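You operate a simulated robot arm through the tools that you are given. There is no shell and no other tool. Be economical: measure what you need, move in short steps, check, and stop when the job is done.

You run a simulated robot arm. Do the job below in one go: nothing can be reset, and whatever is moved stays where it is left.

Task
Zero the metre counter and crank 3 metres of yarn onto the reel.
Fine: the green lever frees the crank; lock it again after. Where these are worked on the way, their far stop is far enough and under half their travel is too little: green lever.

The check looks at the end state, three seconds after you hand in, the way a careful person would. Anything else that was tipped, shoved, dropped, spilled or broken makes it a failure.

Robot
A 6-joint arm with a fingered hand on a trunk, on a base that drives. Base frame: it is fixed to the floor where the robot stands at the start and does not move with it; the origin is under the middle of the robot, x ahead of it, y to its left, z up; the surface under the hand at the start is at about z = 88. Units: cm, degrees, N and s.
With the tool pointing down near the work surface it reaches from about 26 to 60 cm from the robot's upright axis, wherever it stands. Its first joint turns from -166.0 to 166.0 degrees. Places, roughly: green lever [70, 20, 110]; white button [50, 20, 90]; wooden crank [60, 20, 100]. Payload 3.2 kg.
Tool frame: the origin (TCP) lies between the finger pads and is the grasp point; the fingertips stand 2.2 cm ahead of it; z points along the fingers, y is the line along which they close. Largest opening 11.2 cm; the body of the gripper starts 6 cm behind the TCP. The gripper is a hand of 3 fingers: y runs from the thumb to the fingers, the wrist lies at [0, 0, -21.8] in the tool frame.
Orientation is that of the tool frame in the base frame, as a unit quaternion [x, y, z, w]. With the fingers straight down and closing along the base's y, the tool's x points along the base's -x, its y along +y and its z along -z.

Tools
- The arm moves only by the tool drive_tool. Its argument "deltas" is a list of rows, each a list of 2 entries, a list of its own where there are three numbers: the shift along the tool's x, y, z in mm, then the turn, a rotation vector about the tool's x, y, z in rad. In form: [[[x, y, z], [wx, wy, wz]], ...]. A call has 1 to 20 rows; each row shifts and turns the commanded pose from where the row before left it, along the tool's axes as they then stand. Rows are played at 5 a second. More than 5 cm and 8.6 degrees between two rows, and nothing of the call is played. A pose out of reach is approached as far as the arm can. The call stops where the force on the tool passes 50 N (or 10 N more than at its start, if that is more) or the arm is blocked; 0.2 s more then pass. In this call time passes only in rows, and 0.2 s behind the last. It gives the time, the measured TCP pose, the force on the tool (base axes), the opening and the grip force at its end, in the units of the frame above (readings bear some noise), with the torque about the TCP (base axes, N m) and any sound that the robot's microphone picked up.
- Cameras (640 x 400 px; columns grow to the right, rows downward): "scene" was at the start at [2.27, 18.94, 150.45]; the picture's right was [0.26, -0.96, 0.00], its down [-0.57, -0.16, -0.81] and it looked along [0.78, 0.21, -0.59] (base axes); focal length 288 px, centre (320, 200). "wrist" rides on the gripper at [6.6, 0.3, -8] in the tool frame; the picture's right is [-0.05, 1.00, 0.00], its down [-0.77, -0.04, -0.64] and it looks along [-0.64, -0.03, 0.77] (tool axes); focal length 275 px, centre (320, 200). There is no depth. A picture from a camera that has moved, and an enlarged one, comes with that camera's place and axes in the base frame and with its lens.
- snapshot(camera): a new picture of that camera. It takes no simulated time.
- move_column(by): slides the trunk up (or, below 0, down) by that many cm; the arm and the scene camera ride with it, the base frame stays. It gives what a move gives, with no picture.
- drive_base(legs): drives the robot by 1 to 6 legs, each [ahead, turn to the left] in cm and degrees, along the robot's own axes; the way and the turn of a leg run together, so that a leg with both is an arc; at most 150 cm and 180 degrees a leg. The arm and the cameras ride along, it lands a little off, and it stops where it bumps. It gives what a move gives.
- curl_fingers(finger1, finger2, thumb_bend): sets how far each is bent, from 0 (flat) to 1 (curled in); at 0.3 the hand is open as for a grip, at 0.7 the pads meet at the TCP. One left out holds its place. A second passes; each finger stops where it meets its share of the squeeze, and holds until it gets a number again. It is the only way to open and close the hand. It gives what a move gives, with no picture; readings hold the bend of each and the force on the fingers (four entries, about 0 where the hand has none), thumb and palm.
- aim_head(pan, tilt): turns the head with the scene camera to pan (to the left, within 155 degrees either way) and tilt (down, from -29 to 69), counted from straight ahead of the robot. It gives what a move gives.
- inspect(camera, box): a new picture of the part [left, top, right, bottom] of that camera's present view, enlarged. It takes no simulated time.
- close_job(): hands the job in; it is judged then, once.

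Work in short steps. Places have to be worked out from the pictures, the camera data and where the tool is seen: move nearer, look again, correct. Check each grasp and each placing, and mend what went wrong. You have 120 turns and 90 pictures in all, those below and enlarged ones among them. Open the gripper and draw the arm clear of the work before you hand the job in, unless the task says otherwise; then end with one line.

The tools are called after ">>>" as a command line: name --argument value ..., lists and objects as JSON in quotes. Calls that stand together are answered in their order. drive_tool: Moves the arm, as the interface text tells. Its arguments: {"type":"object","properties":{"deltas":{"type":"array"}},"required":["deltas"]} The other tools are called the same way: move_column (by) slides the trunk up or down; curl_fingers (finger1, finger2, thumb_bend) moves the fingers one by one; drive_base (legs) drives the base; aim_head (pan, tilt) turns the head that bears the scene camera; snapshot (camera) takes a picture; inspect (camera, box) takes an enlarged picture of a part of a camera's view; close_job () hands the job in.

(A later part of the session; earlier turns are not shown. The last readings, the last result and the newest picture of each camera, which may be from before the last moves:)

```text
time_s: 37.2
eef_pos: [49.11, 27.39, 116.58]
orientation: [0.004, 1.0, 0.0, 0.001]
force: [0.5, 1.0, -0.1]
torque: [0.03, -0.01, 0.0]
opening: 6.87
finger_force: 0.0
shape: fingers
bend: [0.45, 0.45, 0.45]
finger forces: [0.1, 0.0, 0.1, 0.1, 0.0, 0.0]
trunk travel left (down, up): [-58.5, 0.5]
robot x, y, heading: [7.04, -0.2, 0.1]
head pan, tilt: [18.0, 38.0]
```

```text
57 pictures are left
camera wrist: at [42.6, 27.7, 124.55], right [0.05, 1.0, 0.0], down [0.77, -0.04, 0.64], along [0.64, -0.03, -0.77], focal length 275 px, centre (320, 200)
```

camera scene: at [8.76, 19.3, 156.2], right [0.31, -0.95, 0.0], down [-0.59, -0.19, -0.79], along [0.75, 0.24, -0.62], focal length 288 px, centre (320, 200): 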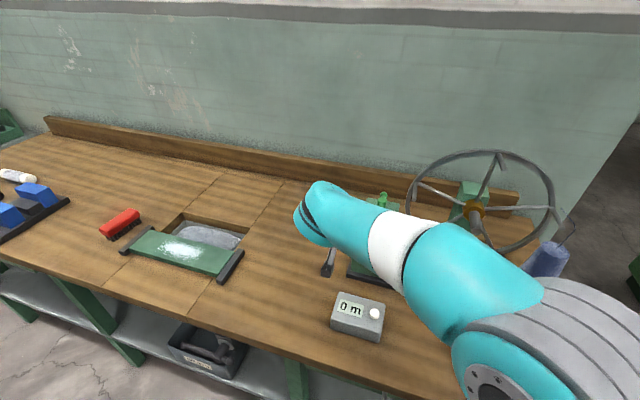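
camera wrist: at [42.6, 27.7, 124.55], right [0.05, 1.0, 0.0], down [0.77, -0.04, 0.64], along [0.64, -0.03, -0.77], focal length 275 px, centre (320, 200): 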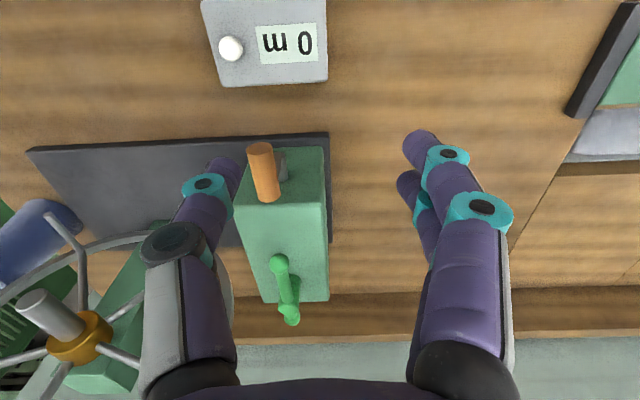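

Lever is clearly turned along -x. I'll drive 3 cm closer for reach, then go over the handle (≈[56, 22, 104.5]).

>>> drive_base --legs '[[3, 0]]'

>>> drive_tool --deltas '[[[-20, -27, 10], [0, 0, 0]], [[-19, -26, 10], [0, 0, 0]]]'

>>> snapshot --camera "wrist"

```text
time_s: 38.0
eef_pos: [52.35, 27.3, 116.52]
orientation: [0.003, 1.0, 0.0, 0.0]
force: [0.6, -0.4, 0.6]
torque: [0.03, 0.01, 0.02]
opening: 6.88
finger_force: 0.2
shape: fingers
bend: [0.45, 0.45, 0.45]
finger forces: [0.1, 0.0, 0.0, 0.1, 0.1, 0.0]
trunk travel left (down, up): [-58.5, 0.5]
robot x, y, heading: [9.95, 0.13, -0.1]
head pan, tilt: [18.0, 38.0]
```

```text
time_s: 38.6
eef_pos: [55.9, 22.05, 114.63]
orientation: [0.003, 1.0, 0.001, 0.001]
force: [0.2, 0.2, -0.2]
torque: [-0.02, 0.03, -0.03]
opening: 6.89
finger_force: 0.1
shape: fingers
bend: [0.45, 0.45, 0.45]
finger forces: [0.0, 0.0, 0.0, 0.1, 0.0, 0.1]
trunk travel left (down, up): [-58.5, 0.5]
robot x, y, heading: [9.67, -0.08, 0.0]
head pan, tilt: [18.0, 38.0]
```

```text
56 pictures are left
camera wrist: at [49.4, 22.35, 122.61], right [0.05, 1.0, 0.0], down [0.77, -0.04, 0.64], along [0.64, -0.03, -0.77], focal length 275 px, centre (320, 200)
```

wrist: 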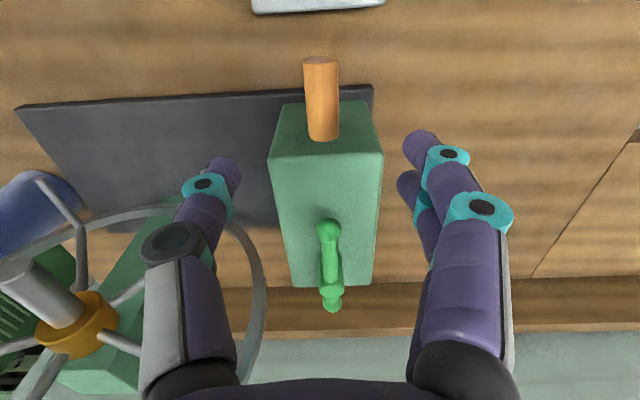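

Handle center confirmed at (56.1, 22.1). Descend over it and grip.

>>> drive_tool --deltas '[[[0, 0, 35], [0, 0, 0]], [[0, 0, 35], [0, 0, 0]], [[0, 0, 25], [0, 0, 0]]]'

>>> curl_fingers --finger1 0.7 --finger2 0.7 --thumb_bend 0.7

>>> snapshot --camera "wrist"

```text
time_s: 39.4
eef_pos: [55.98, 22.03, 104.94]
orientation: [0.003, 1.0, 0.0, 0.0]
force: [0.2, -0.1, -0.9]
torque: [0.01, 0.0, 0.0]
opening: 6.89
finger_force: 0.1
shape: fingers
bend: [0.45, 0.45, 0.45]
finger forces: [0.0, 0.0, 0.0, 0.0, 0.0, 0.0]
trunk travel left (down, up): [-58.5, 0.5]
robot x, y, heading: [9.49, -0.15, -0.1]
head pan, tilt: [18.0, 38.0]
```

```text
time_s: 40.4
eef_pos: [55.95, 22.07, 104.97]
orientation: [0.004, 1.0, 0.0, -0.001]
force: [-2.1, -0.5, -5.4]
torque: [-0.01, 0.02, 0.01]
opening: 1.14
finger_force: 4.9
shape: fingers
bend: [0.66, 0.66, 0.68]
finger forces: [2.9, 2.9, 0.1, 0.0, 4.5, 0.1]
trunk travel left (down, up): [-58.5, 0.5]
robot x, y, heading: [9.7, 0.49, -0.3]
head pan, tilt: [18.0, 38.0]
```

```text
55 pictures are left
camera wrist: at [49.45, 22.39, 113.08], right [0.05, 1.0, 0.0], down [0.77, -0.04, 0.64], along [0.64, -0.03, -0.77], focal length 275 px, centre (320, 200)
```

wrist: 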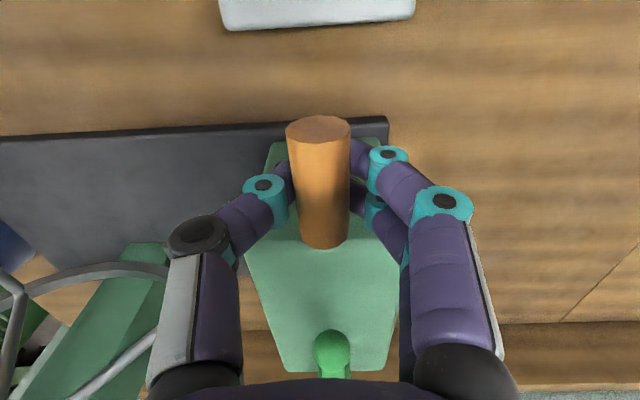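

Fingers have closed under the handle (opening 1.1 cm, light hold). Hub estimated at (y 22.1, z 97.3), radius ≈7.2. I test cranking 30° clockwise (top to the right).

>>> drive_tool --deltas '[[[0, -12.5, 1.1], [0, 0, 0]], [[0, -12.1, 3.3], [0, 0, 0]], [[0, -11.4, 5.3], [0, 0, 0]]]'

>>> snapshot --camera "wrist"

>>> snapshot --camera "scene"

```text
time_s: 41.2
eef_pos: [55.96, 18.55, 104.03]
orientation: [0.002, 1.0, 0.0, 0.0]
force: [-1.0, 4.4, -5.4]
torque: [0.11, -0.01, 0.01]
opening: 1.14
finger_force: 4.7
shape: fingers
bend: [0.66, 0.66, 0.68]
finger forces: [2.8, 2.9, 0.1, 0.0, 3.6, 0.0]
trunk travel left (down, up): [-58.5, 0.5]
robot x, y, heading: [9.7, -0.41, -0.0]
head pan, tilt: [18.0, 38.0]
```

```text
54 pictures are left
camera wrist: at [49.52, 18.8, 112.05], right [0.05, 1.0, 0.0], down [0.77, -0.04, 0.64], along [0.64, -0.03, -0.77], focal length 275 px, centre (320, 200)
```

wrist: 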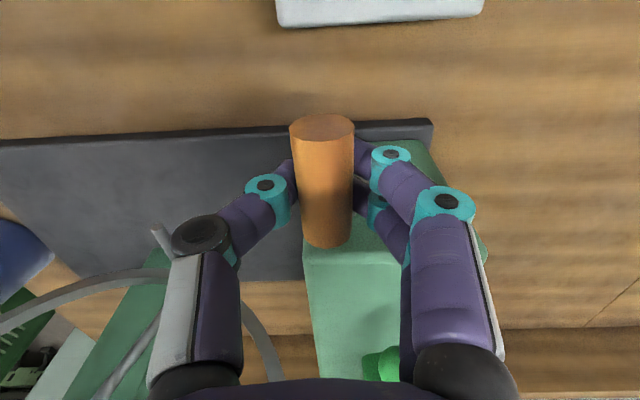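

```text
53 pictures are left
camera scene: at [11.79, 19.41, 156.19], right [0.31, -0.95, 0.0], down [-0.59, -0.19, -0.79], along [0.75, 0.24, -0.62], focal length 288 px, centre (320, 200)
```

scene: 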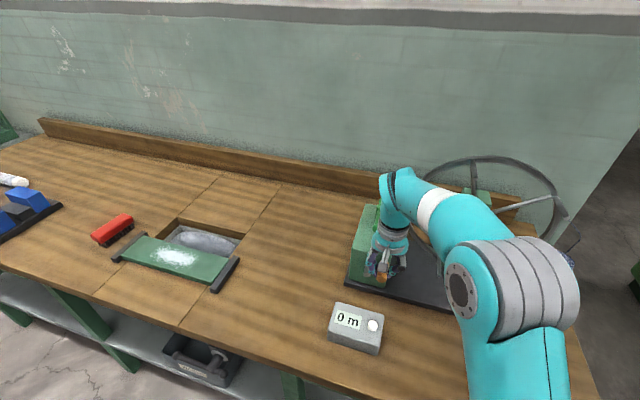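

The crank turns with ~4 N. Continue clockwise to 90° and read the counter.

>>> drive_tool --deltas '[[[0, -10.3, 7.2], [0, 0, 0]], [[0, -8.9, 8.9], [0, 0, 0]], [[0, -7.2, 10.3], [0, 0, 0]], [[0, -5.3, 11.4], [0, 0, 0]], [[0, -3.2, 12.1], [0, 0, 0]], [[0, -1.1, 12.5], [0, 0, 0]]]'

>>> snapshot --camera "wrist"

>>> inspect --camera "scene" --box '[300, 160, 460, 370]'

```text
time_s: 42.6
eef_pos: [56.08, 14.88, 97.77]
orientation: [0.004, 1.0, 0.0, 0.001]
force: [-1.3, 4.8, 0.6]
torque: [0.03, -0.02, 0.08]
opening: 0.51
finger_force: 2.3
shape: fingers
bend: [0.68, 0.68, 0.7]
finger forces: [1.8, 3.0, 0.0, 0.1, 0.0, 0.0]
trunk travel left (down, up): [-58.5, 0.5]
robot x, y, heading: [9.6, -0.2, -0.1]
head pan, tilt: [18.0, 38.0]
```

```text
52 pictures are left
camera wrist: at [49.49, 15.23, 105.77], right [0.05, 1.0, 0.0], down [0.77, -0.04, 0.64], along [0.64, -0.03, -0.77], focal length 275 px, centre (320, 200)
```

wrist: 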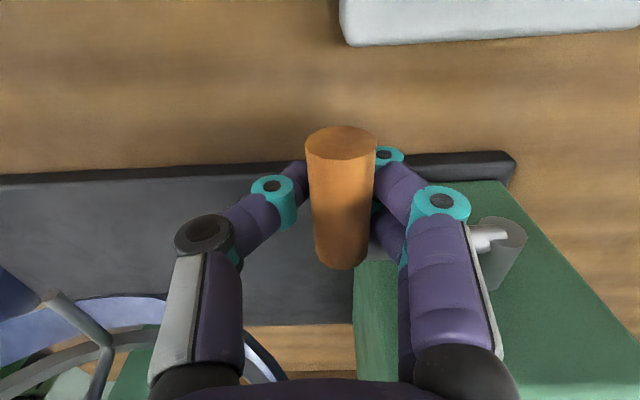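

```text
1.90 times, centred on (380, 265) of scene
camera zoom: at [11.73, 19.38, 156.2], right [0.31, -0.95, 0.0], down [-0.59, -0.19, -0.79], along [0.75, 0.24, -0.62], focal length 548 px, centre (206, 76)
```

zoom: 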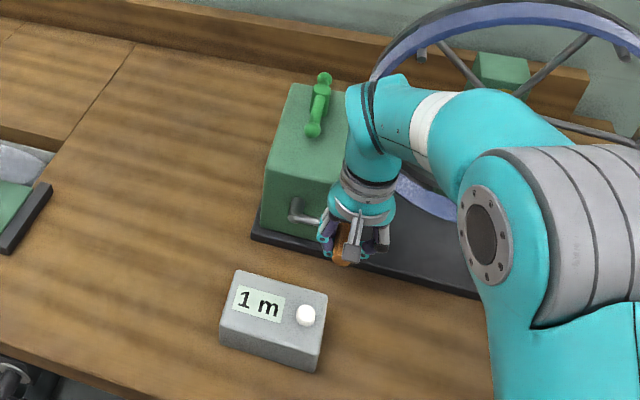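

Counter shows 1 m at a quarter turn: right direction, and a high rate. Refit: center (22.1, 98), R≈6.5. I go on in small steps, watching the counter.

>>> drive_tool --deltas '[[[0, 3, 11.3], [0, 0, 0]], [[0, 4, 10.9], [0, 0, 0]]]'

>>> inspect --camera "scene" --box '[300, 160, 460, 370]'

```text
time_s: 43.2
eef_pos: [56.04, 15.42, 95.64]
orientation: [0.004, 1.0, 0.0, 0.001]
force: [-1.4, 1.0, 0.6]
torque: [0.06, -0.07, 0.08]
opening: 0.31
finger_force: 2.0
shape: fingers
bend: [0.69, 0.7, 0.7]
finger forces: [0.5, 3.2, 0.0, 0.0, 0.0, 0.0]
trunk travel left (down, up): [-58.5, 0.5]
robot x, y, heading: [9.82, 0.01, -0.1]
head pan, tilt: [18.0, 38.0]
```

```text
1.90 times, centred on (380, 265) of scene
camera zoom: at [11.7, 19.3, 156.21], right [0.31, -0.95, 0.0], down [-0.59, -0.19, -0.79], along [0.75, 0.24, -0.62], focal length 548 px, centre (206, 76)
```

zoom: 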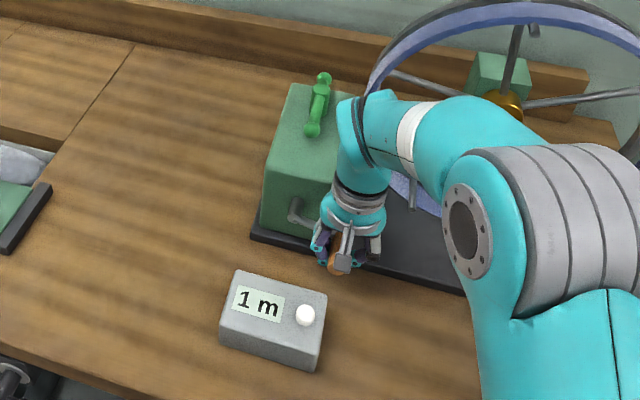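

Check how the handle sits in the hand.

>>> snapshot --camera "wrist"

```text
49 pictures are left
camera wrist: at [49.54, 15.77, 103.63], right [0.05, 1.0, 0.0], down [0.77, -0.04, 0.64], along [0.64, -0.03, -0.77], focal length 275 px, centre (320, 200)
```

wrist: 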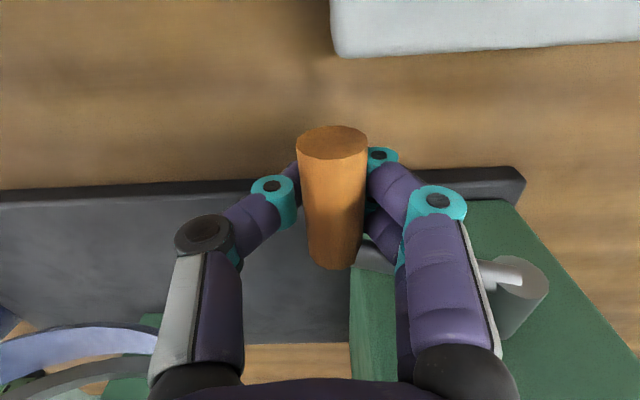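

Handle follows well (≈108°, R 6.45). Continue to 140°.

>>> drive_tool --deltas '[[[0, 4.8, 10.3], [0, 0, 0]], [[0, 6.5, 9.3], [0, 0, 0]], [[0, 8.0, 8.0], [0, 0, 0]]]'

>>> inspect --camera "scene" --box '[300, 160, 460, 370]'

```text
time_s: 44.0
eef_pos: [55.9, 17.43, 92.9]
orientation: [0.003, 1.0, 0.0, 0.001]
force: [-0.5, -1.7, -1.7]
torque: [0.0, -0.02, 0.02]
opening: 0.38
finger_force: 1.2
shape: fingers
bend: [0.7, 0.7, 0.69]
finger forces: [0.1, 0.5, 0.1, 0.0, 2.3, 0.0]
trunk travel left (down, up): [-58.5, 0.5]
robot x, y, heading: [10.15, 0.05, -0.2]
head pan, tilt: [18.0, 38.0]
```

```text
1.90 times, centred on (380, 265) of scene
camera zoom: at [11.79, 19.27, 156.2], right [0.31, -0.95, 0.0], down [-0.59, -0.19, -0.79], along [0.75, 0.24, -0.62], focal length 548 px, centre (206, 76)
```

zoom: 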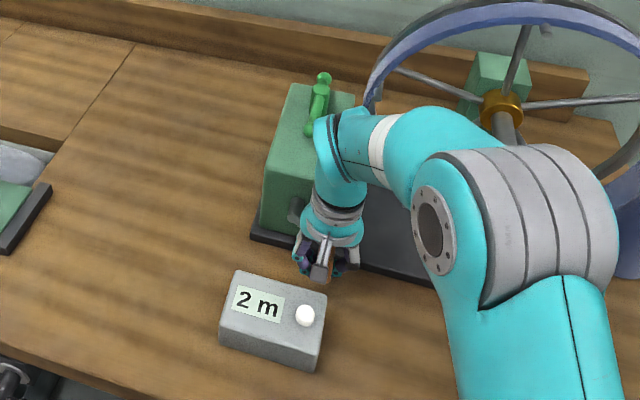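

Counter 2 m at ≈137°. Proceed by 20° and look.

>>> drive_tool --deltas '[[[0, 9.3, 6.5], [0, 0, 0]], [[0, 10.3, 4.8], [0, 0, 0]]]'

>>> inspect --camera "scene" --box '[320, 280, 400, 330]'

>>> snapshot --camera "wrist"

```text
time_s: 44.7
eef_pos: [55.45, 18.64, 91.6]
orientation: [0.008, 1.0, -0.003, -0.004]
force: [-21.6, -24.0, -4.9]
torque: [1.42, -1.25, 0.28]
opening: 0.34
finger_force: 16.1
shape: fingers
bend: [0.7, 0.7, 0.7]
finger forces: [0.0, 31.7, 0.1, 0.0, 0.6, 0.0]
trunk travel left (down, up): [-58.5, 0.5]
robot x, y, heading: [9.39, 0.23, -0.3]
head pan, tilt: [18.0, 38.0]
stopped in row 2: the force on the tool passed its limit at 54 N (the readings are from after the stop); the commanded pose is now the measured one
```

```text
8.00 times, centred on (360, 305) of scene
camera zoom: at [11.44, 18.89, 156.25], right [0.3, -0.95, 0.0], down [-0.58, -0.18, -0.79], along [0.75, 0.24, -0.61], focal length 2302 px, centre (0, -640)
```

zoom: 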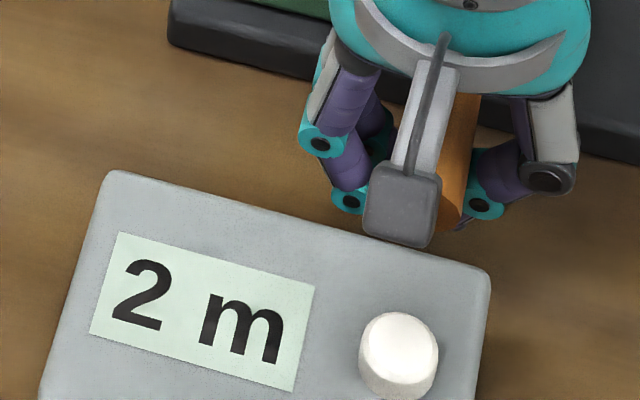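

```text
46 pictures are left
camera wrist: at [49.03, 19.02, 99.7], right [0.06, 1.0, -0.01], down [0.78, -0.04, 0.63], along [0.63, -0.04, -0.78], focal length 275 px, centre (320, 200)
```

wrist: 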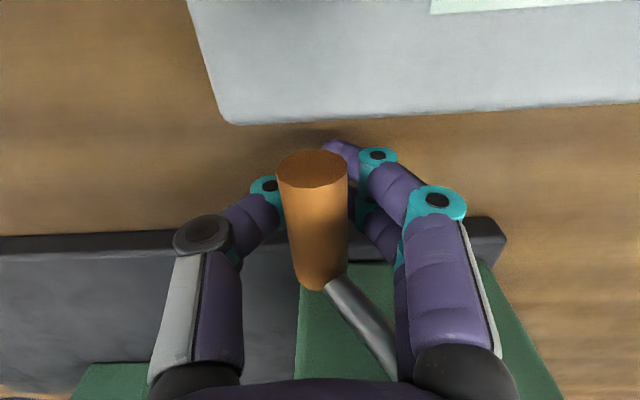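

A finger pushes against the crank arm/hub on its +x side. I relieve a little and slide the hand 1.6 cm back along the handle.

>>> drive_tool --deltas '[[[2, -4, 0], [0, 0, 0]], [[6, 0, 0], [0, 0, 0]], [[8, 0, 0], [0, 0, 0]]]'

>>> snapshot --camera "wrist"

```text
time_s: 45.5
eef_pos: [54.45, 18.57, 91.43]
orientation: [0.007, 1.0, -0.002, -0.002]
force: [0.1, -0.5, -0.3]
torque: [0.01, 0.0, 0.01]
opening: 0.31
finger_force: 0.3
shape: fingers
bend: [0.7, 0.7, 0.7]
finger forces: [0.1, 0.0, 0.0, 0.0, 0.3, 0.0]
trunk travel left (down, up): [-58.5, 0.5]
robot x, y, heading: [9.61, 0.15, -0.2]
head pan, tilt: [18.0, 38.0]
```

```text
45 pictures are left
camera wrist: at [47.87, 18.98, 99.59], right [0.06, 1.0, 0.0], down [0.77, -0.04, 0.63], along [0.63, -0.04, -0.77], focal length 275 px, centre (320, 200)
```

wrist: 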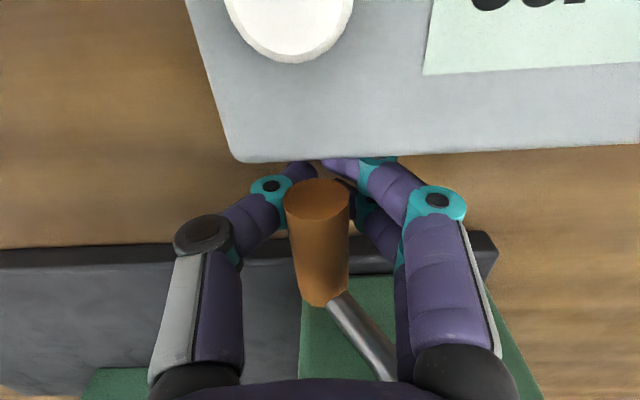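

Hand is free again; the counter box edge is close (x≈51.8), so I go 3 mm forward and push on toward +y at nearly constant height.

>>> drive_tool --deltas '[[[-3, 9, 0], [0, 0, 0]], [[0, 10, 0], [0, 0, 0]]]'

>>> inspect --camera "scene" --box '[320, 260, 416, 320]'

>>> snapshot --camera "wrist"

```text
time_s: 46.1
eef_pos: [54.54, 20.42, 91.35]
orientation: [0.007, 1.0, -0.003, -0.005]
force: [-5.7, -8.8, -14.7]
torque: [0.28, 0.02, -0.14]
opening: 1.15
finger_force: 7.5
shape: fingers
bend: [0.7, 0.7, 0.65]
finger forces: [0.1, 0.0, 0.0, 0.0, 14.8, 0.0]
trunk travel left (down, up): [-58.5, 0.5]
robot x, y, heading: [9.66, -0.08, -0.4]
head pan, tilt: [18.0, 38.0]
```

```text
6.67 times, centred on (368, 290) of scene
camera zoom: at [11.9, 19.18, 156.19], right [0.3, -0.95, 0.0], down [-0.59, -0.19, -0.79], along [0.75, 0.24, -0.62], focal length 1918 px, centre (0, -400)
```

zoom: 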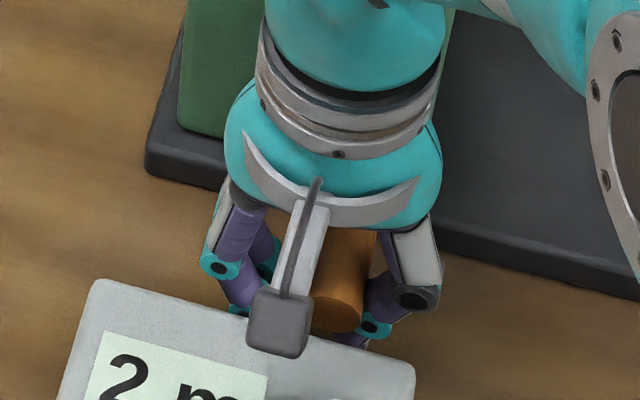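

```text
43 pictures are left
camera wrist: at [48.16, 20.86, 99.46], right [0.06, 1.0, -0.01], down [0.78, -0.04, 0.63], along [0.63, -0.04, -0.78], focal length 275 px, centre (320, 200)
```

wrist: 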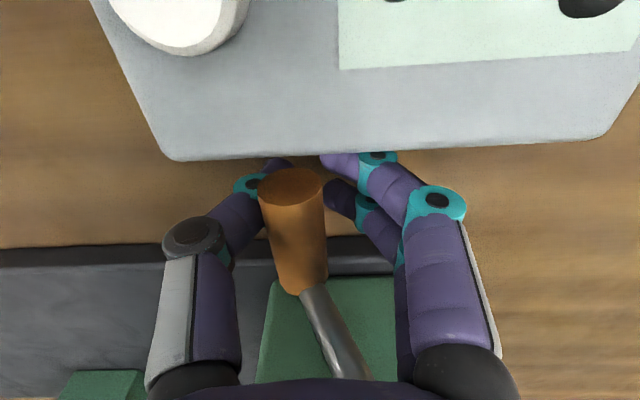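

Handle now ≈158°, counter still 2 m; thumb pushes with 15 N. Continue a bit lower.

>>> drive_tool --deltas '[[[0, 7, 4], [0, 0, 0]], [[0, 8, 0], [0, 0, 0]]]'

>>> inspect --camera "scene" --box '[320, 270, 416, 330]'

>>> snapshot --camera "wrist"

```text
time_s: 46.7
eef_pos: [54.6, 22.13, 91.22]
orientation: [0.005, 1.0, -0.003, -0.001]
force: [0.3, -0.8, -1.7]
torque: [0.04, -0.04, -0.02]
opening: 0.44
finger_force: 1.0
shape: fingers
bend: [0.7, 0.7, 0.69]
finger forces: [0.1, 0.1, 0.0, 0.0, 1.6, 0.1]
trunk travel left (down, up): [-58.5, 0.5]
robot x, y, heading: [9.42, -0.26, -0.1]
head pan, tilt: [18.0, 38.0]
```

```text
6.67 times, centred on (368, 300) of scene
camera zoom: at [11.89, 19.25, 156.23], right [0.3, -0.95, 0.0], down [-0.59, -0.19, -0.79], along [0.75, 0.24, -0.62], focal length 1918 px, centre (0, -467)
```

zoom: 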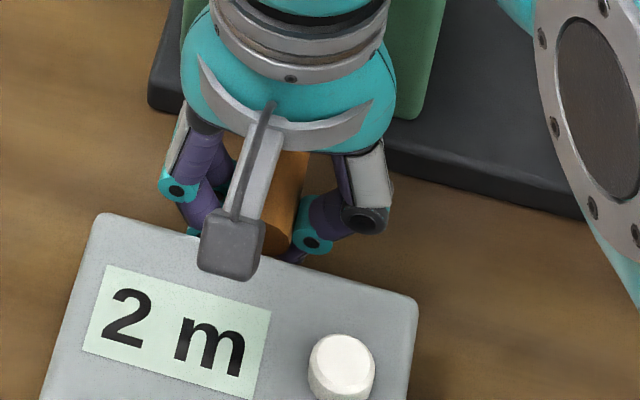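

```text
41 pictures are left
camera wrist: at [48.19, 22.53, 99.27], right [0.06, 1.0, 0.0], down [0.77, -0.04, 0.63], along [0.63, -0.04, -0.77], focal length 275 px, centre (320, 200)
```

wrist: 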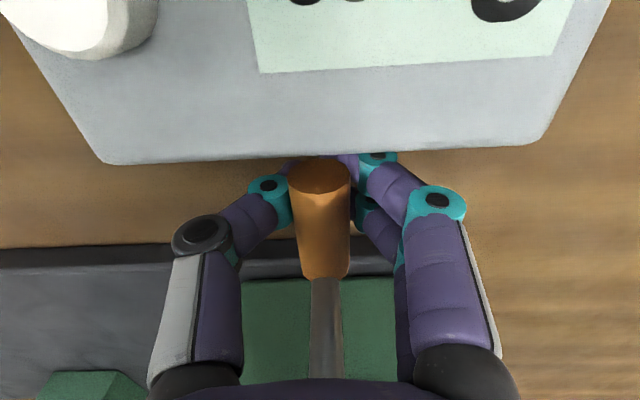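

Handle at the bottom (180°), counter still 2 m. Continue up the left side by 20°.

>>> drive_tool --deltas '[[[0, 11.3, -1.0], [0, 0, 0]], [[0, 10.9, -2.9], [0, 0, 0]]]'

>>> inspect --camera "scene" --box '[320, 270, 416, 330]'

>>> snapshot --camera "wrist"

```text
time_s: 47.3
eef_pos: [54.82, 24.23, 91.65]
orientation: [0.005, 1.0, -0.002, -0.003]
force: [-1.1, -0.9, -1.8]
torque: [0.0, -0.01, 0.02]
opening: 0.42
finger_force: 0.7
shape: fingers
bend: [0.7, 0.7, 0.69]
finger forces: [0.1, 0.2, 0.1, 0.0, 1.4, 0.0]
trunk travel left (down, up): [-58.5, 0.5]
robot x, y, heading: [9.8, -0.0, -0.2]
head pan, tilt: [18.0, 38.0]
```

```text
6.67 times, centred on (368, 300) of scene
camera zoom: at [11.85, 19.28, 156.2], right [0.3, -0.95, 0.0], down [-0.59, -0.19, -0.79], along [0.75, 0.24, -0.62], focal length 1918 px, centre (0, -467)
```

zoom: 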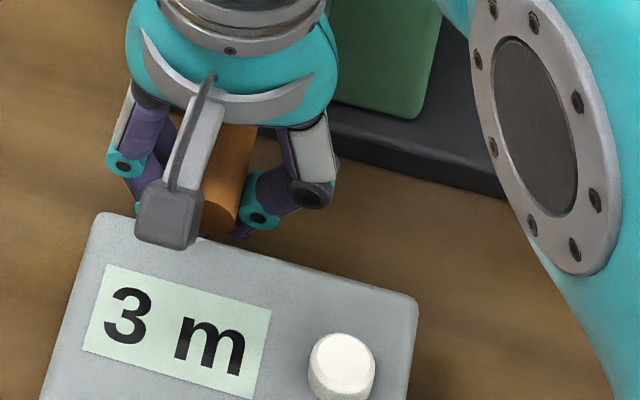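

```text
39 pictures are left
camera wrist: at [48.37, 24.63, 99.62], right [0.06, 1.0, -0.01], down [0.77, -0.04, 0.63], along [0.63, -0.04, -0.78], focal length 275 px, centre (320, 200)
```

wrist: 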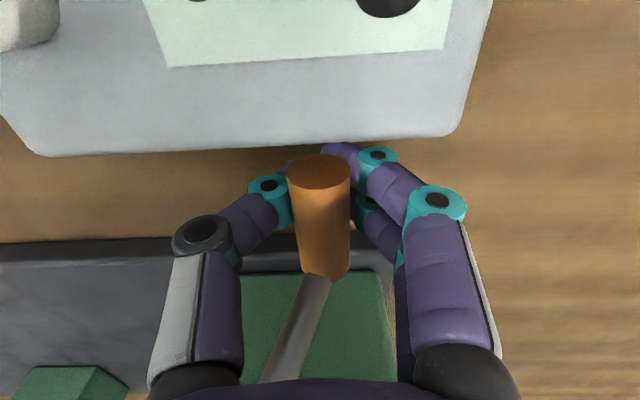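

Counter turned to 3 m somewhere between 180° and 199°. To learn whether the display rounds or truncates, I crank slightly back to locate the 2→3 change.

>>> drive_tool --deltas '[[[0, -10.9, 2.9], [0, 0, 0]], [[0, -4, 0.5], [0, 0, 0]]]'

>>> inspect --camera "scene" --box '[320, 270, 416, 330]'

>>> snapshot --camera "wrist"

```text
time_s: 47.9
eef_pos: [54.75, 22.67, 91.15]
orientation: [0.005, 1.0, -0.002, -0.003]
force: [1.4, 0.8, -2.7]
torque: [-0.02, -0.01, -0.03]
opening: 0.38
finger_force: 1.2
shape: fingers
bend: [0.69, 0.69, 0.7]
finger forces: [1.3, 1.4, 0.0, 0.1, 0.0, 0.1]
trunk travel left (down, up): [-58.5, 0.5]
robot x, y, heading: [9.3, 0.41, -0.6]
head pan, tilt: [18.0, 38.0]
```

```text
6.67 times, centred on (368, 300) of scene
camera zoom: at [11.89, 19.31, 156.19], right [0.3, -0.95, 0.0], down [-0.59, -0.19, -0.79], along [0.75, 0.24, -0.62], focal length 1918 px, centre (0, -467)
```

zoom: 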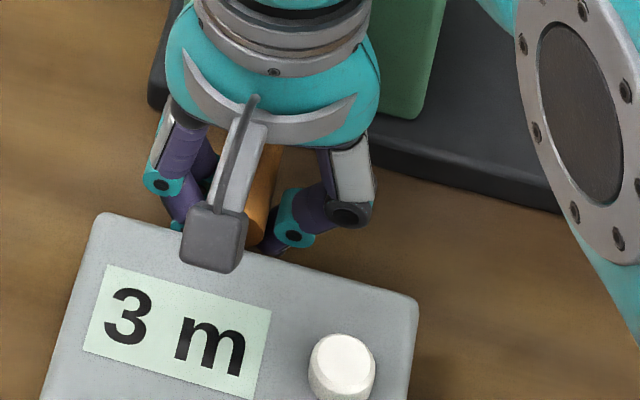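

```text
37 pictures are left
camera wrist: at [48.26, 23.12, 99.27], right [0.06, 1.0, -0.01], down [0.77, -0.04, 0.63], along [0.63, -0.04, -0.78], focal length 275 px, centre (320, 200)
```

wrist: 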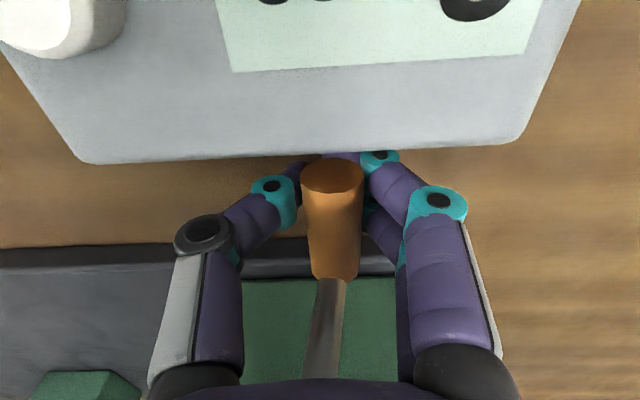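

At ≈189° it still shows 3 m. Go back ~8° more.

>>> drive_tool --deltas '[[[0, -5, 0], [0, 0, 0]], [[0, -5, 0], [0, 0, 0]]]'

>>> inspect --camera "scene" --box '[320, 270, 416, 330]'

>>> snapshot --camera "wrist"

```text
time_s: 48.5
eef_pos: [54.85, 21.68, 91.12]
orientation: [0.005, 1.0, -0.003, -0.004]
force: [-0.4, 1.2, -4.6]
torque: [-0.09, -0.04, 0.03]
opening: 0.42
finger_force: 2.5
shape: fingers
bend: [0.69, 0.69, 0.7]
finger forces: [1.9, 2.1, 0.1, 0.1, 0.1, 0.0]
trunk travel left (down, up): [-58.5, 0.5]
robot x, y, heading: [9.69, 0.16, -0.2]
head pan, tilt: [18.0, 38.0]
```

```text
6.67 times, centred on (368, 300) of scene
camera zoom: at [11.9, 19.31, 156.19], right [0.3, -0.95, 0.0], down [-0.59, -0.19, -0.79], along [0.75, 0.24, -0.62], focal length 1918 px, centre (0, -467)
```

zoom: 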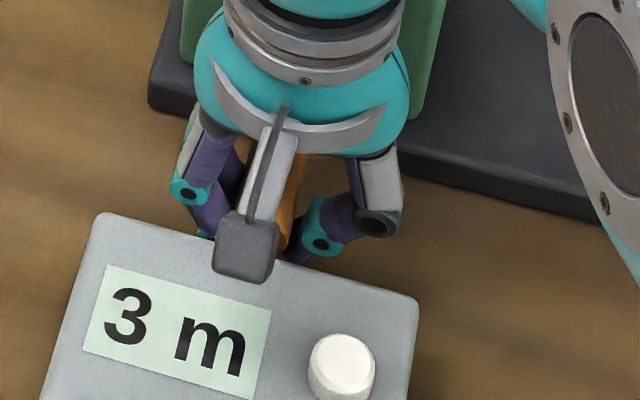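

```text
35 pictures are left
camera wrist: at [48.28, 22.07, 99.17], right [0.06, 1.0, -0.01], down [0.77, -0.04, 0.63], along [0.63, -0.04, -0.78], focal length 275 px, centre (320, 200)
```

wrist: 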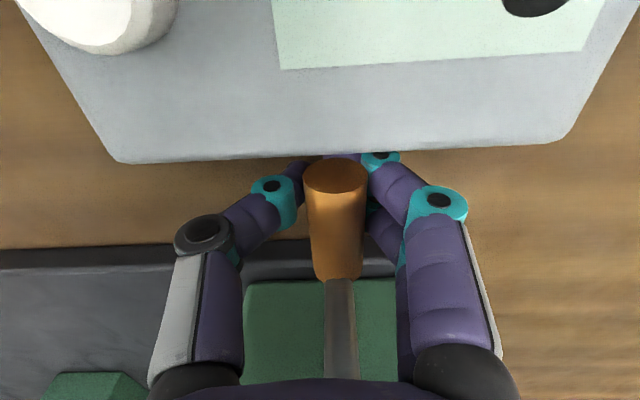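

Handle ≈181°, still 3 m. One more small step back to see whether it flips to 2.

>>> drive_tool --deltas '[[[0, -5, 0], [0, 0, 0]], [[0, -4, 0], [0, 0, 0]]]'

>>> inspect --camera "scene" --box '[320, 270, 416, 330]'

>>> snapshot --camera "wrist"

```text
time_s: 49.1
eef_pos: [54.64, 20.91, 91.18]
orientation: [0.006, 1.0, -0.003, -0.004]
force: [1.4, 0.4, -7.0]
torque: [-0.07, 0.02, 0.02]
opening: 0.39
finger_force: 2.2
shape: fingers
bend: [0.68, 0.68, 0.7]
finger forces: [2.6, 2.6, 0.0, 0.0, 0.0, 0.0]
trunk travel left (down, up): [-58.5, 0.5]
robot x, y, heading: [9.6, 0.15, -0.2]
head pan, tilt: [18.0, 38.0]
```

```text
6.67 times, centred on (368, 300) of scene
camera zoom: at [11.93, 19.32, 156.19], right [0.3, -0.95, 0.0], down [-0.59, -0.19, -0.79], along [0.75, 0.24, -0.62], focal length 1918 px, centre (0, -467)
```

zoom: 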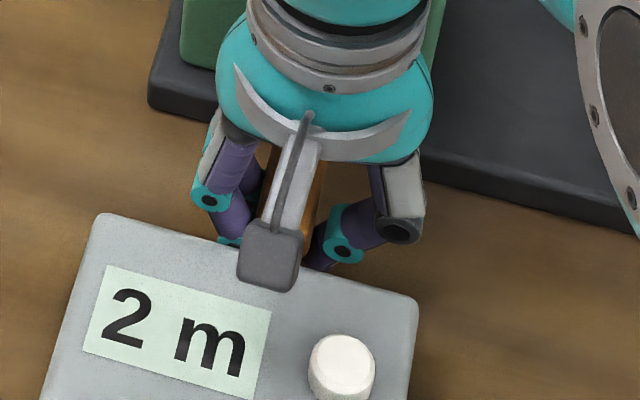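

```text
33 pictures are left
camera wrist: at [48.22, 21.26, 99.23], right [0.06, 1.0, -0.01], down [0.77, -0.04, 0.63], along [0.63, -0.04, -0.78], focal length 275 px, centre (320, 200)
```

wrist: 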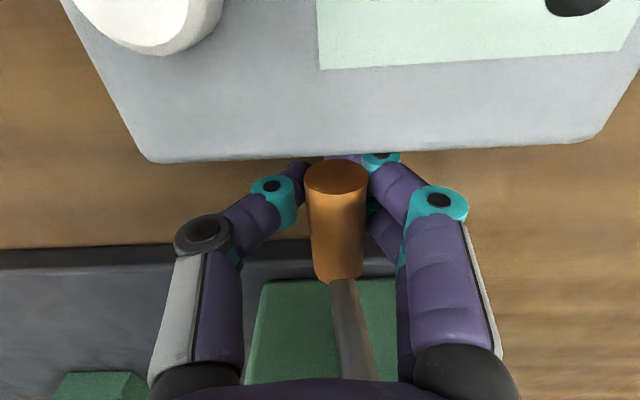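

It flips at ≈180° and counts back down, so t(2→3)≈180°: either truncating at 60°/m or rounding at 72°/m. I crank forward to ≈230–246° to discriminate.

>>> drive_tool --deltas '[[[0, 12, 0], [0, 0, 0]], [[0, 11.3, -1.0], [0, 0, 0]], [[0, 10.9, -2.9], [0, 0, 0]], [[0, 10.3, -4.8], [0, 0, 0]], [[0, 9.3, -6.5], [0, 0, 0]], [[0, 8, -8], [0, 0, 0]]]'

>>> snapshot --camera "scene"

>>> snapshot --camera "wrist"

```text
time_s: 50.5
eef_pos: [54.62, 27.11, 93.42]
orientation: [0.006, 1.0, -0.003, -0.002]
force: [1.8, -0.9, -0.9]
torque: [0.04, 0.0, -0.01]
opening: 0.41
finger_force: 0.8
shape: fingers
bend: [0.7, 0.7, 0.69]
finger forces: [0.0, 0.0, 0.0, 0.0, 1.2, 0.0]
trunk travel left (down, up): [-58.5, 0.5]
robot x, y, heading: [9.58, -0.14, -0.3]
head pan, tilt: [18.0, 38.0]
```

```text
32 pictures are left
camera scene: at [11.86, 19.27, 156.2], right [0.3, -0.95, 0.0], down [-0.59, -0.19, -0.79], along [0.75, 0.24, -0.62], focal length 288 px, centre (320, 200)
```

scene: 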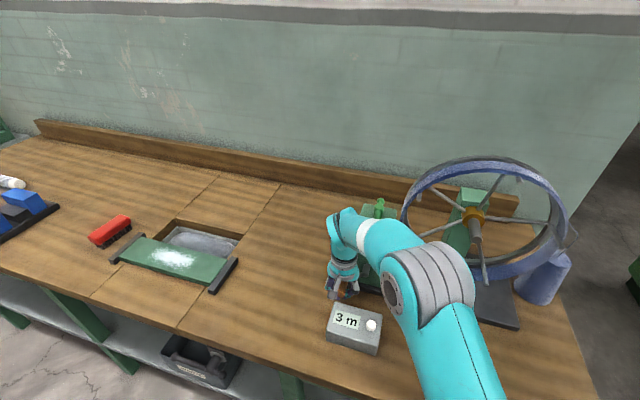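

```text
31 pictures are left
camera wrist: at [48.1, 27.46, 101.54], right [0.06, 1.0, -0.01], down [0.77, -0.04, 0.63], along [0.63, -0.04, -0.78], focal length 275 px, centre (320, 200)
```

wrist: 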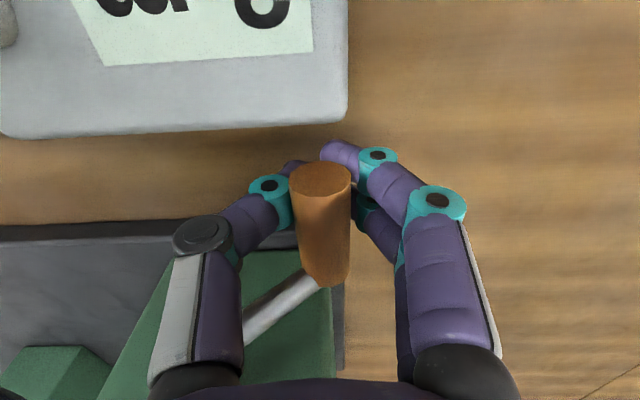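

Handle at ≈228°, 3 m. Go on to ≈246°.

>>> drive_tool --deltas '[[[0, 7.2, -9.5], [0, 0, 0]], [[0, 4, -7], [0, 0, 0]]]'

>>> inspect --camera "scene" --box '[320, 270, 416, 330]'

>>> snapshot --camera "wrist"

```text
time_s: 51.1
eef_pos: [54.63, 28.1, 95.07]
orientation: [0.006, 1.0, -0.003, -0.003]
force: [0.3, -1.0, -1.3]
torque: [0.02, 0.0, -0.03]
opening: 0.4
finger_force: 0.4
shape: fingers
bend: [0.7, 0.7, 0.69]
finger forces: [0.1, 0.1, 0.1, 0.1, 1.4, 0.0]
trunk travel left (down, up): [-58.5, 0.5]
robot x, y, heading: [9.37, -0.28, -0.6]
head pan, tilt: [18.0, 38.0]
```

```text
6.67 times, centred on (368, 300) of scene
camera zoom: at [11.86, 19.27, 156.2], right [0.3, -0.95, 0.0], down [-0.59, -0.19, -0.79], along [0.75, 0.24, -0.62], focal length 1918 px, centre (0, -467)
```

zoom: 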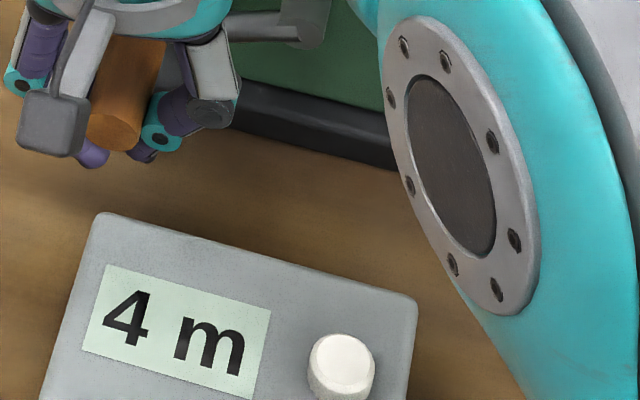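

```text
29 pictures are left
camera wrist: at [48.19, 28.52, 103.14], right [0.06, 1.0, -0.01], down [0.77, -0.04, 0.63], along [0.63, -0.04, -0.78], focal length 275 px, centre (320, 200)
```

wrist: 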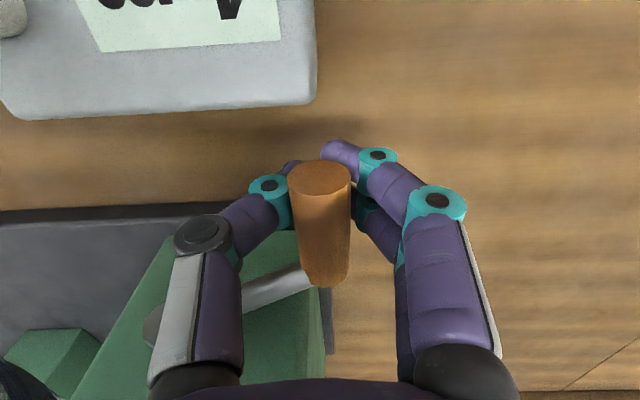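

4 m shows at ≈244° but not at 228°: so 60° per metre, truncating, and exactly 3 m is at 180°. I crank back to ≈200° and then trim to ≈188°.

>>> drive_tool --deltas '[[[0, -4, 7], [0, 0, 0]], [[0, -7.2, 9.5], [0, 0, 0]], [[0, -8, 8], [0, 0, 0]], [[0, -9.3, 6.5], [0, 0, 0]], [[0, -10.3, 4.8], [0, 0, 0]]]'

>>> snapshot --camera "wrist"

```text
time_s: 52.3
eef_pos: [54.7, 24.9, 91.38]
orientation: [0.005, 1.0, -0.004, -0.004]
force: [2.0, 29.2, -23.6]
torque: [-1.33, 0.07, -0.06]
opening: 1.2
finger_force: 16.9
shape: fingers
bend: [0.67, 0.67, 0.7]
finger forces: [16.4, 17.0, 0.0, 0.1, 0.0, 0.1]
trunk travel left (down, up): [-58.5, 0.5]
robot x, y, heading: [9.57, 0.2, 0.0]
head pan, tilt: [18.0, 38.0]
```

```text
28 pictures are left
camera wrist: at [48.24, 25.27, 99.45], right [0.06, 1.0, -0.01], down [0.78, -0.04, 0.63], along [0.63, -0.04, -0.78], focal length 275 px, centre (320, 200)
```

wrist: 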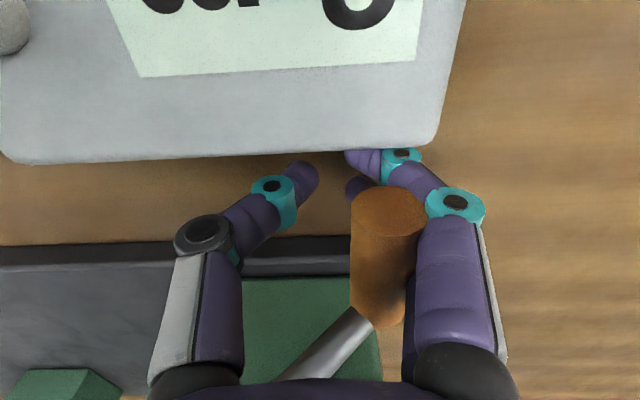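

The handle (≈224°) wedges against the sloping fingers on the way back. I relieve, open, and lift out; then I'll push it from its left side with the closed hand.

>>> drive_tool --deltas '[[[0, 10, -3], [0, 0, 0]], [[0, 11, -5], [0, 0, 0]]]'

>>> curl_fingers --finger1 0.45 --finger2 0.45 --thumb_bend 0.45

>>> snapshot --camera "wrist"

```text
time_s: 52.9
eef_pos: [54.77, 26.43, 92.45]
orientation: [0.006, 1.0, -0.003, -0.002]
force: [-0.9, 1.1, -2.3]
torque: [-0.08, 0.02, 0.02]
opening: 0.36
finger_force: 0.9
shape: fingers
bend: [0.69, 0.69, 0.7]
finger forces: [0.5, 0.8, 0.1, 0.1, 0.0, 0.1]
trunk travel left (down, up): [-58.5, 0.5]
robot x, y, heading: [9.59, -0.01, -0.8]
head pan, tilt: [18.0, 38.0]
```

```text
time_s: 53.9
eef_pos: [54.63, 26.49, 92.33]
orientation: [0.006, 1.0, -0.002, -0.002]
force: [-1.0, -0.1, 0.0]
torque: [-0.04, -0.01, -0.01]
opening: 6.88
finger_force: 0.1
shape: fingers
bend: [0.45, 0.45, 0.45]
finger forces: [0.1, 0.0, 0.0, 0.1, 0.1, 0.0]
trunk travel left (down, up): [-58.5, 0.5]
robot x, y, heading: [9.63, -0.22, -0.3]
head pan, tilt: [18.0, 38.0]
```

```text
27 pictures are left
camera wrist: at [48.2, 26.85, 100.46], right [0.06, 1.0, -0.01], down [0.77, -0.04, 0.63], along [0.63, -0.04, -0.78], focal length 275 px, centre (320, 200)
```

wrist: 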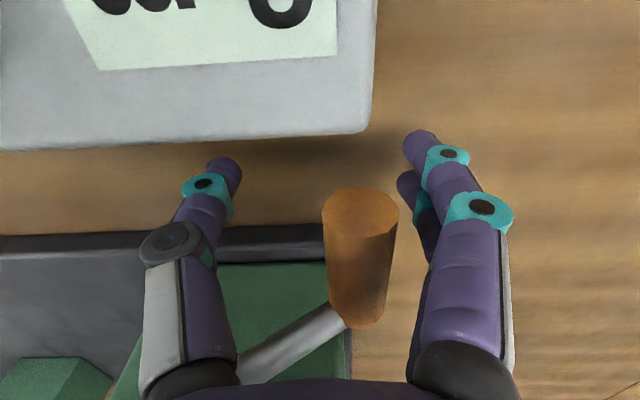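

The handle stays put (≈236°), so friction holds it. Lift out, close the hand, move to its left side and come down.

>>> drive_tool --deltas '[[[0, 8, -40], [0, 0, 0]], [[0, 0, -40], [0, 0, 0]], [[0, 30, 0], [0, 0, 0]], [[0, 10, 0], [0, 0, 0]]]'

>>> curl_fingers --finger1 0.7 --finger2 0.7 --thumb_bend 0.7

>>> drive_tool --deltas '[[[0, 8, 30], [0, 0, 0]], [[0, 0, 30], [0, 0, 0]], [[0, 0, 20], [0, 0, 0]]]'

>>> snapshot --camera "wrist"

```text
time_s: 54.9
eef_pos: [54.61, 31.13, 100.34]
orientation: [0.006, 1.0, -0.003, -0.002]
force: [0.3, 0.6, 0.4]
torque: [-0.03, -0.02, 0.0]
opening: 6.88
finger_force: 0.1
shape: fingers
bend: [0.45, 0.45, 0.45]
finger forces: [0.1, 0.0, 0.0, 0.0, 0.0, 0.0]
trunk travel left (down, up): [-58.5, 0.5]
robot x, y, heading: [9.39, 0.27, -0.2]
head pan, tilt: [18.0, 38.0]
```

```text
time_s: 55.9
eef_pos: [54.69, 31.13, 100.25]
orientation: [0.007, 1.0, -0.002, -0.003]
force: [-0.3, 0.3, 0.2]
torque: [0.01, -0.01, 0.01]
opening: 0.28
finger_force: 0.0
shape: fingers
bend: [0.7, 0.7, 0.7]
finger forces: [0.0, 0.0, 0.0, 0.0, 0.0, 0.0]
trunk travel left (down, up): [-58.5, 0.5]
robot x, y, heading: [9.88, -0.41, -0.3]
head pan, tilt: [18.0, 38.0]
```

```text
time_s: 56.7
eef_pos: [55.3, 31.91, 92.33]
orientation: [0.005, 1.0, -0.003, -0.003]
force: [0.5, 0.7, 0.3]
torque: [-0.01, -0.02, 0.0]
opening: 0.27
finger_force: 0.5
shape: fingers
bend: [0.7, 0.7, 0.7]
finger forces: [0.0, 0.1, 0.0, 0.0, 0.7, 0.0]
trunk travel left (down, up): [-58.5, 0.5]
robot x, y, heading: [9.65, 0.07, -0.2]
head pan, tilt: [18.0, 38.0]
```

```text
26 pictures are left
camera wrist: at [48.64, 32.35, 100.21], right [0.06, 1.0, -0.01], down [0.77, -0.04, 0.63], along [0.63, -0.04, -0.77], focal length 275 px, centre (320, 200)
```

wrist: 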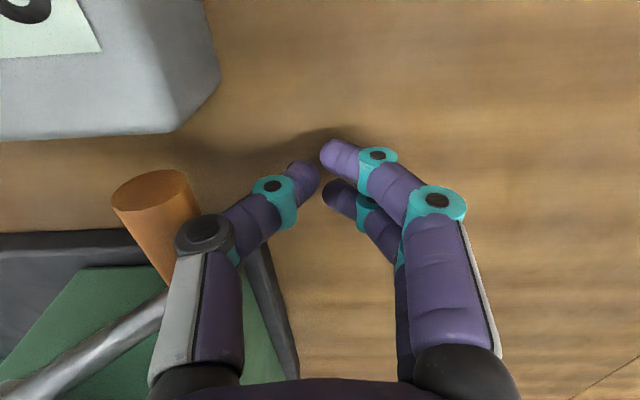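

The thumb's outer side is next to the handle. Push in -y in small steps.

>>> drive_tool --deltas '[[[0, -5, 2], [0, 0, 0]], [[0, -5, 2], [0, 0, 0]], [[0, -5, 2], [0, 0, 0]], [[0, -5, 2], [0, 0, 0]]]'

>>> snapshot --camera "wrist"

```text
time_s: 57.7
eef_pos: [54.73, 29.91, 91.45]
orientation: [0.006, 1.0, -0.002, -0.003]
force: [-0.4, 1.1, 0.4]
torque: [-0.05, -0.01, 0.0]
opening: 0.23
finger_force: 0.1
shape: fingers
bend: [0.7, 0.7, 0.7]
finger forces: [0.0, 0.0, 0.0, 0.0, 0.5, 0.0]
trunk travel left (down, up): [-58.5, 0.5]
robot x, y, heading: [9.41, -0.15, -0.3]
head pan, tilt: [18.0, 38.0]
```

```text
25 pictures are left
camera wrist: at [48.3, 30.34, 99.63], right [0.06, 1.0, -0.01], down [0.77, -0.04, 0.63], along [0.63, -0.04, -0.77], focal length 275 px, centre (320, 200)
```

wrist: 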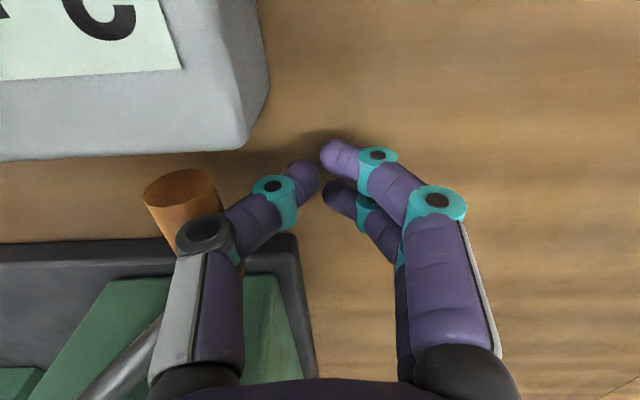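

Works: handle at ≈208°. Push 2 cm more to get ≈190°.

>>> drive_tool --deltas '[[[0, -5, 2], [0, 0, 0]], [[0, -5, 0], [0, 0, 0]], [[0, -5, 0], [0, 0, 0]], [[0, -3, 0], [0, 0, 0]]]'

>>> snapshot --camera "wrist"

>>> inspect --camera "scene" --box '[300, 250, 428, 330]'

```text
time_s: 58.7
eef_pos: [54.66, 28.1, 91.24]
orientation: [0.005, 1.0, -0.003, -0.003]
force: [-0.1, -0.5, 0.2]
torque: [0.0, 0.02, 0.02]
opening: 0.24
finger_force: 1.0
shape: fingers
bend: [0.7, 0.7, 0.7]
finger forces: [0.0, 0.1, 0.1, 0.0, 0.7, 0.1]
trunk travel left (down, up): [-58.5, 0.5]
robot x, y, heading: [9.72, -0.03, -0.3]
head pan, tilt: [18.0, 38.0]
```

```text
24 pictures are left
camera wrist: at [48.23, 28.57, 99.38], right [0.06, 1.0, -0.01], down [0.77, -0.04, 0.63], along [0.63, -0.04, -0.78], focal length 275 px, centre (320, 200)
```

wrist: 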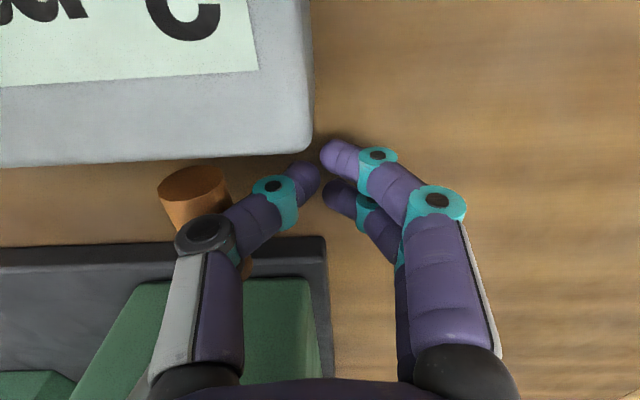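

```text
5.00 times, centred on (364, 290) of scene
camera zoom: at [11.85, 19.3, 156.2], right [0.3, -0.95, 0.0], down [-0.59, -0.19, -0.79], along [0.75, 0.24, -0.62], focal length 1439 px, centre (100, -250)
```

zoom: 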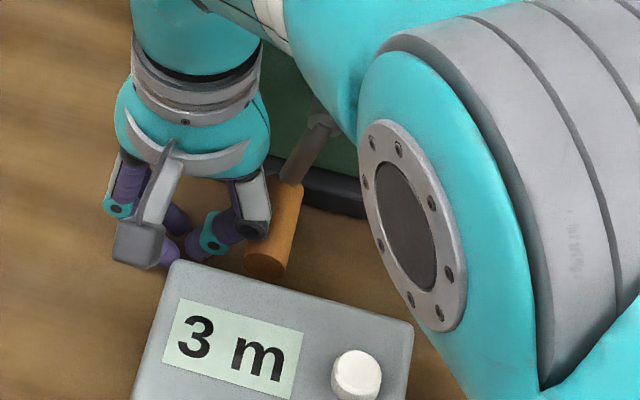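

Handle ≈195°. Push 8 mm more to ≈188°.

>>> drive_tool --deltas '[[[0, -4, 0], [0, 0, 0]], [[0, -4, 0], [0, 0, 0]]]'

>>> snapshot --camera "wrist"

>>> inspect --camera "scene" --box '[300, 250, 428, 330]'

```text
time_s: 59.3
eef_pos: [54.58, 27.39, 91.47]
orientation: [0.006, 1.0, -0.003, -0.003]
force: [-0.7, 0.8, 0.6]
torque: [-0.02, 0.02, -0.01]
opening: 0.23
finger_force: 0.3
shape: fingers
bend: [0.7, 0.7, 0.7]
finger forces: [0.0, 0.1, 0.0, 0.1, 0.6, 0.1]
trunk travel left (down, up): [-58.5, 0.5]
robot x, y, heading: [9.45, -0.02, -0.5]
head pan, tilt: [18.0, 38.0]
```

```text
22 pictures are left
camera wrist: at [48.14, 27.74, 99.45], right [0.06, 1.0, -0.01], down [0.77, -0.04, 0.63], along [0.63, -0.04, -0.78], focal length 275 px, centre (320, 200)
```

wrist: 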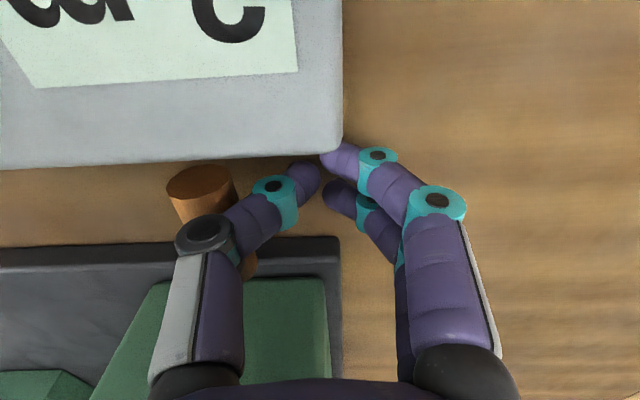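

```text
5.00 times, centred on (364, 290) of scene
camera zoom: at [11.84, 19.29, 156.2], right [0.3, -0.95, 0.0], down [-0.59, -0.19, -0.79], along [0.75, 0.24, -0.62], focal length 1439 px, centre (100, -250)
```

zoom: 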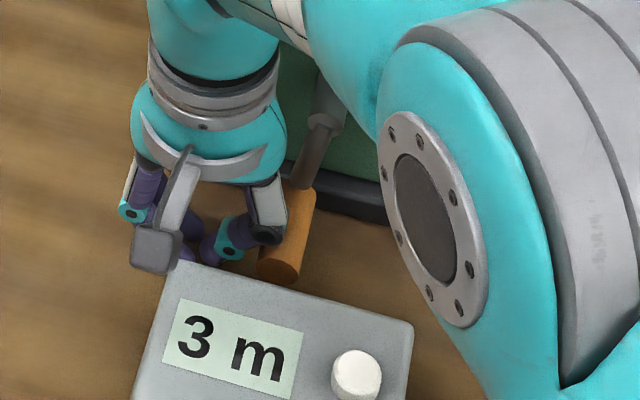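

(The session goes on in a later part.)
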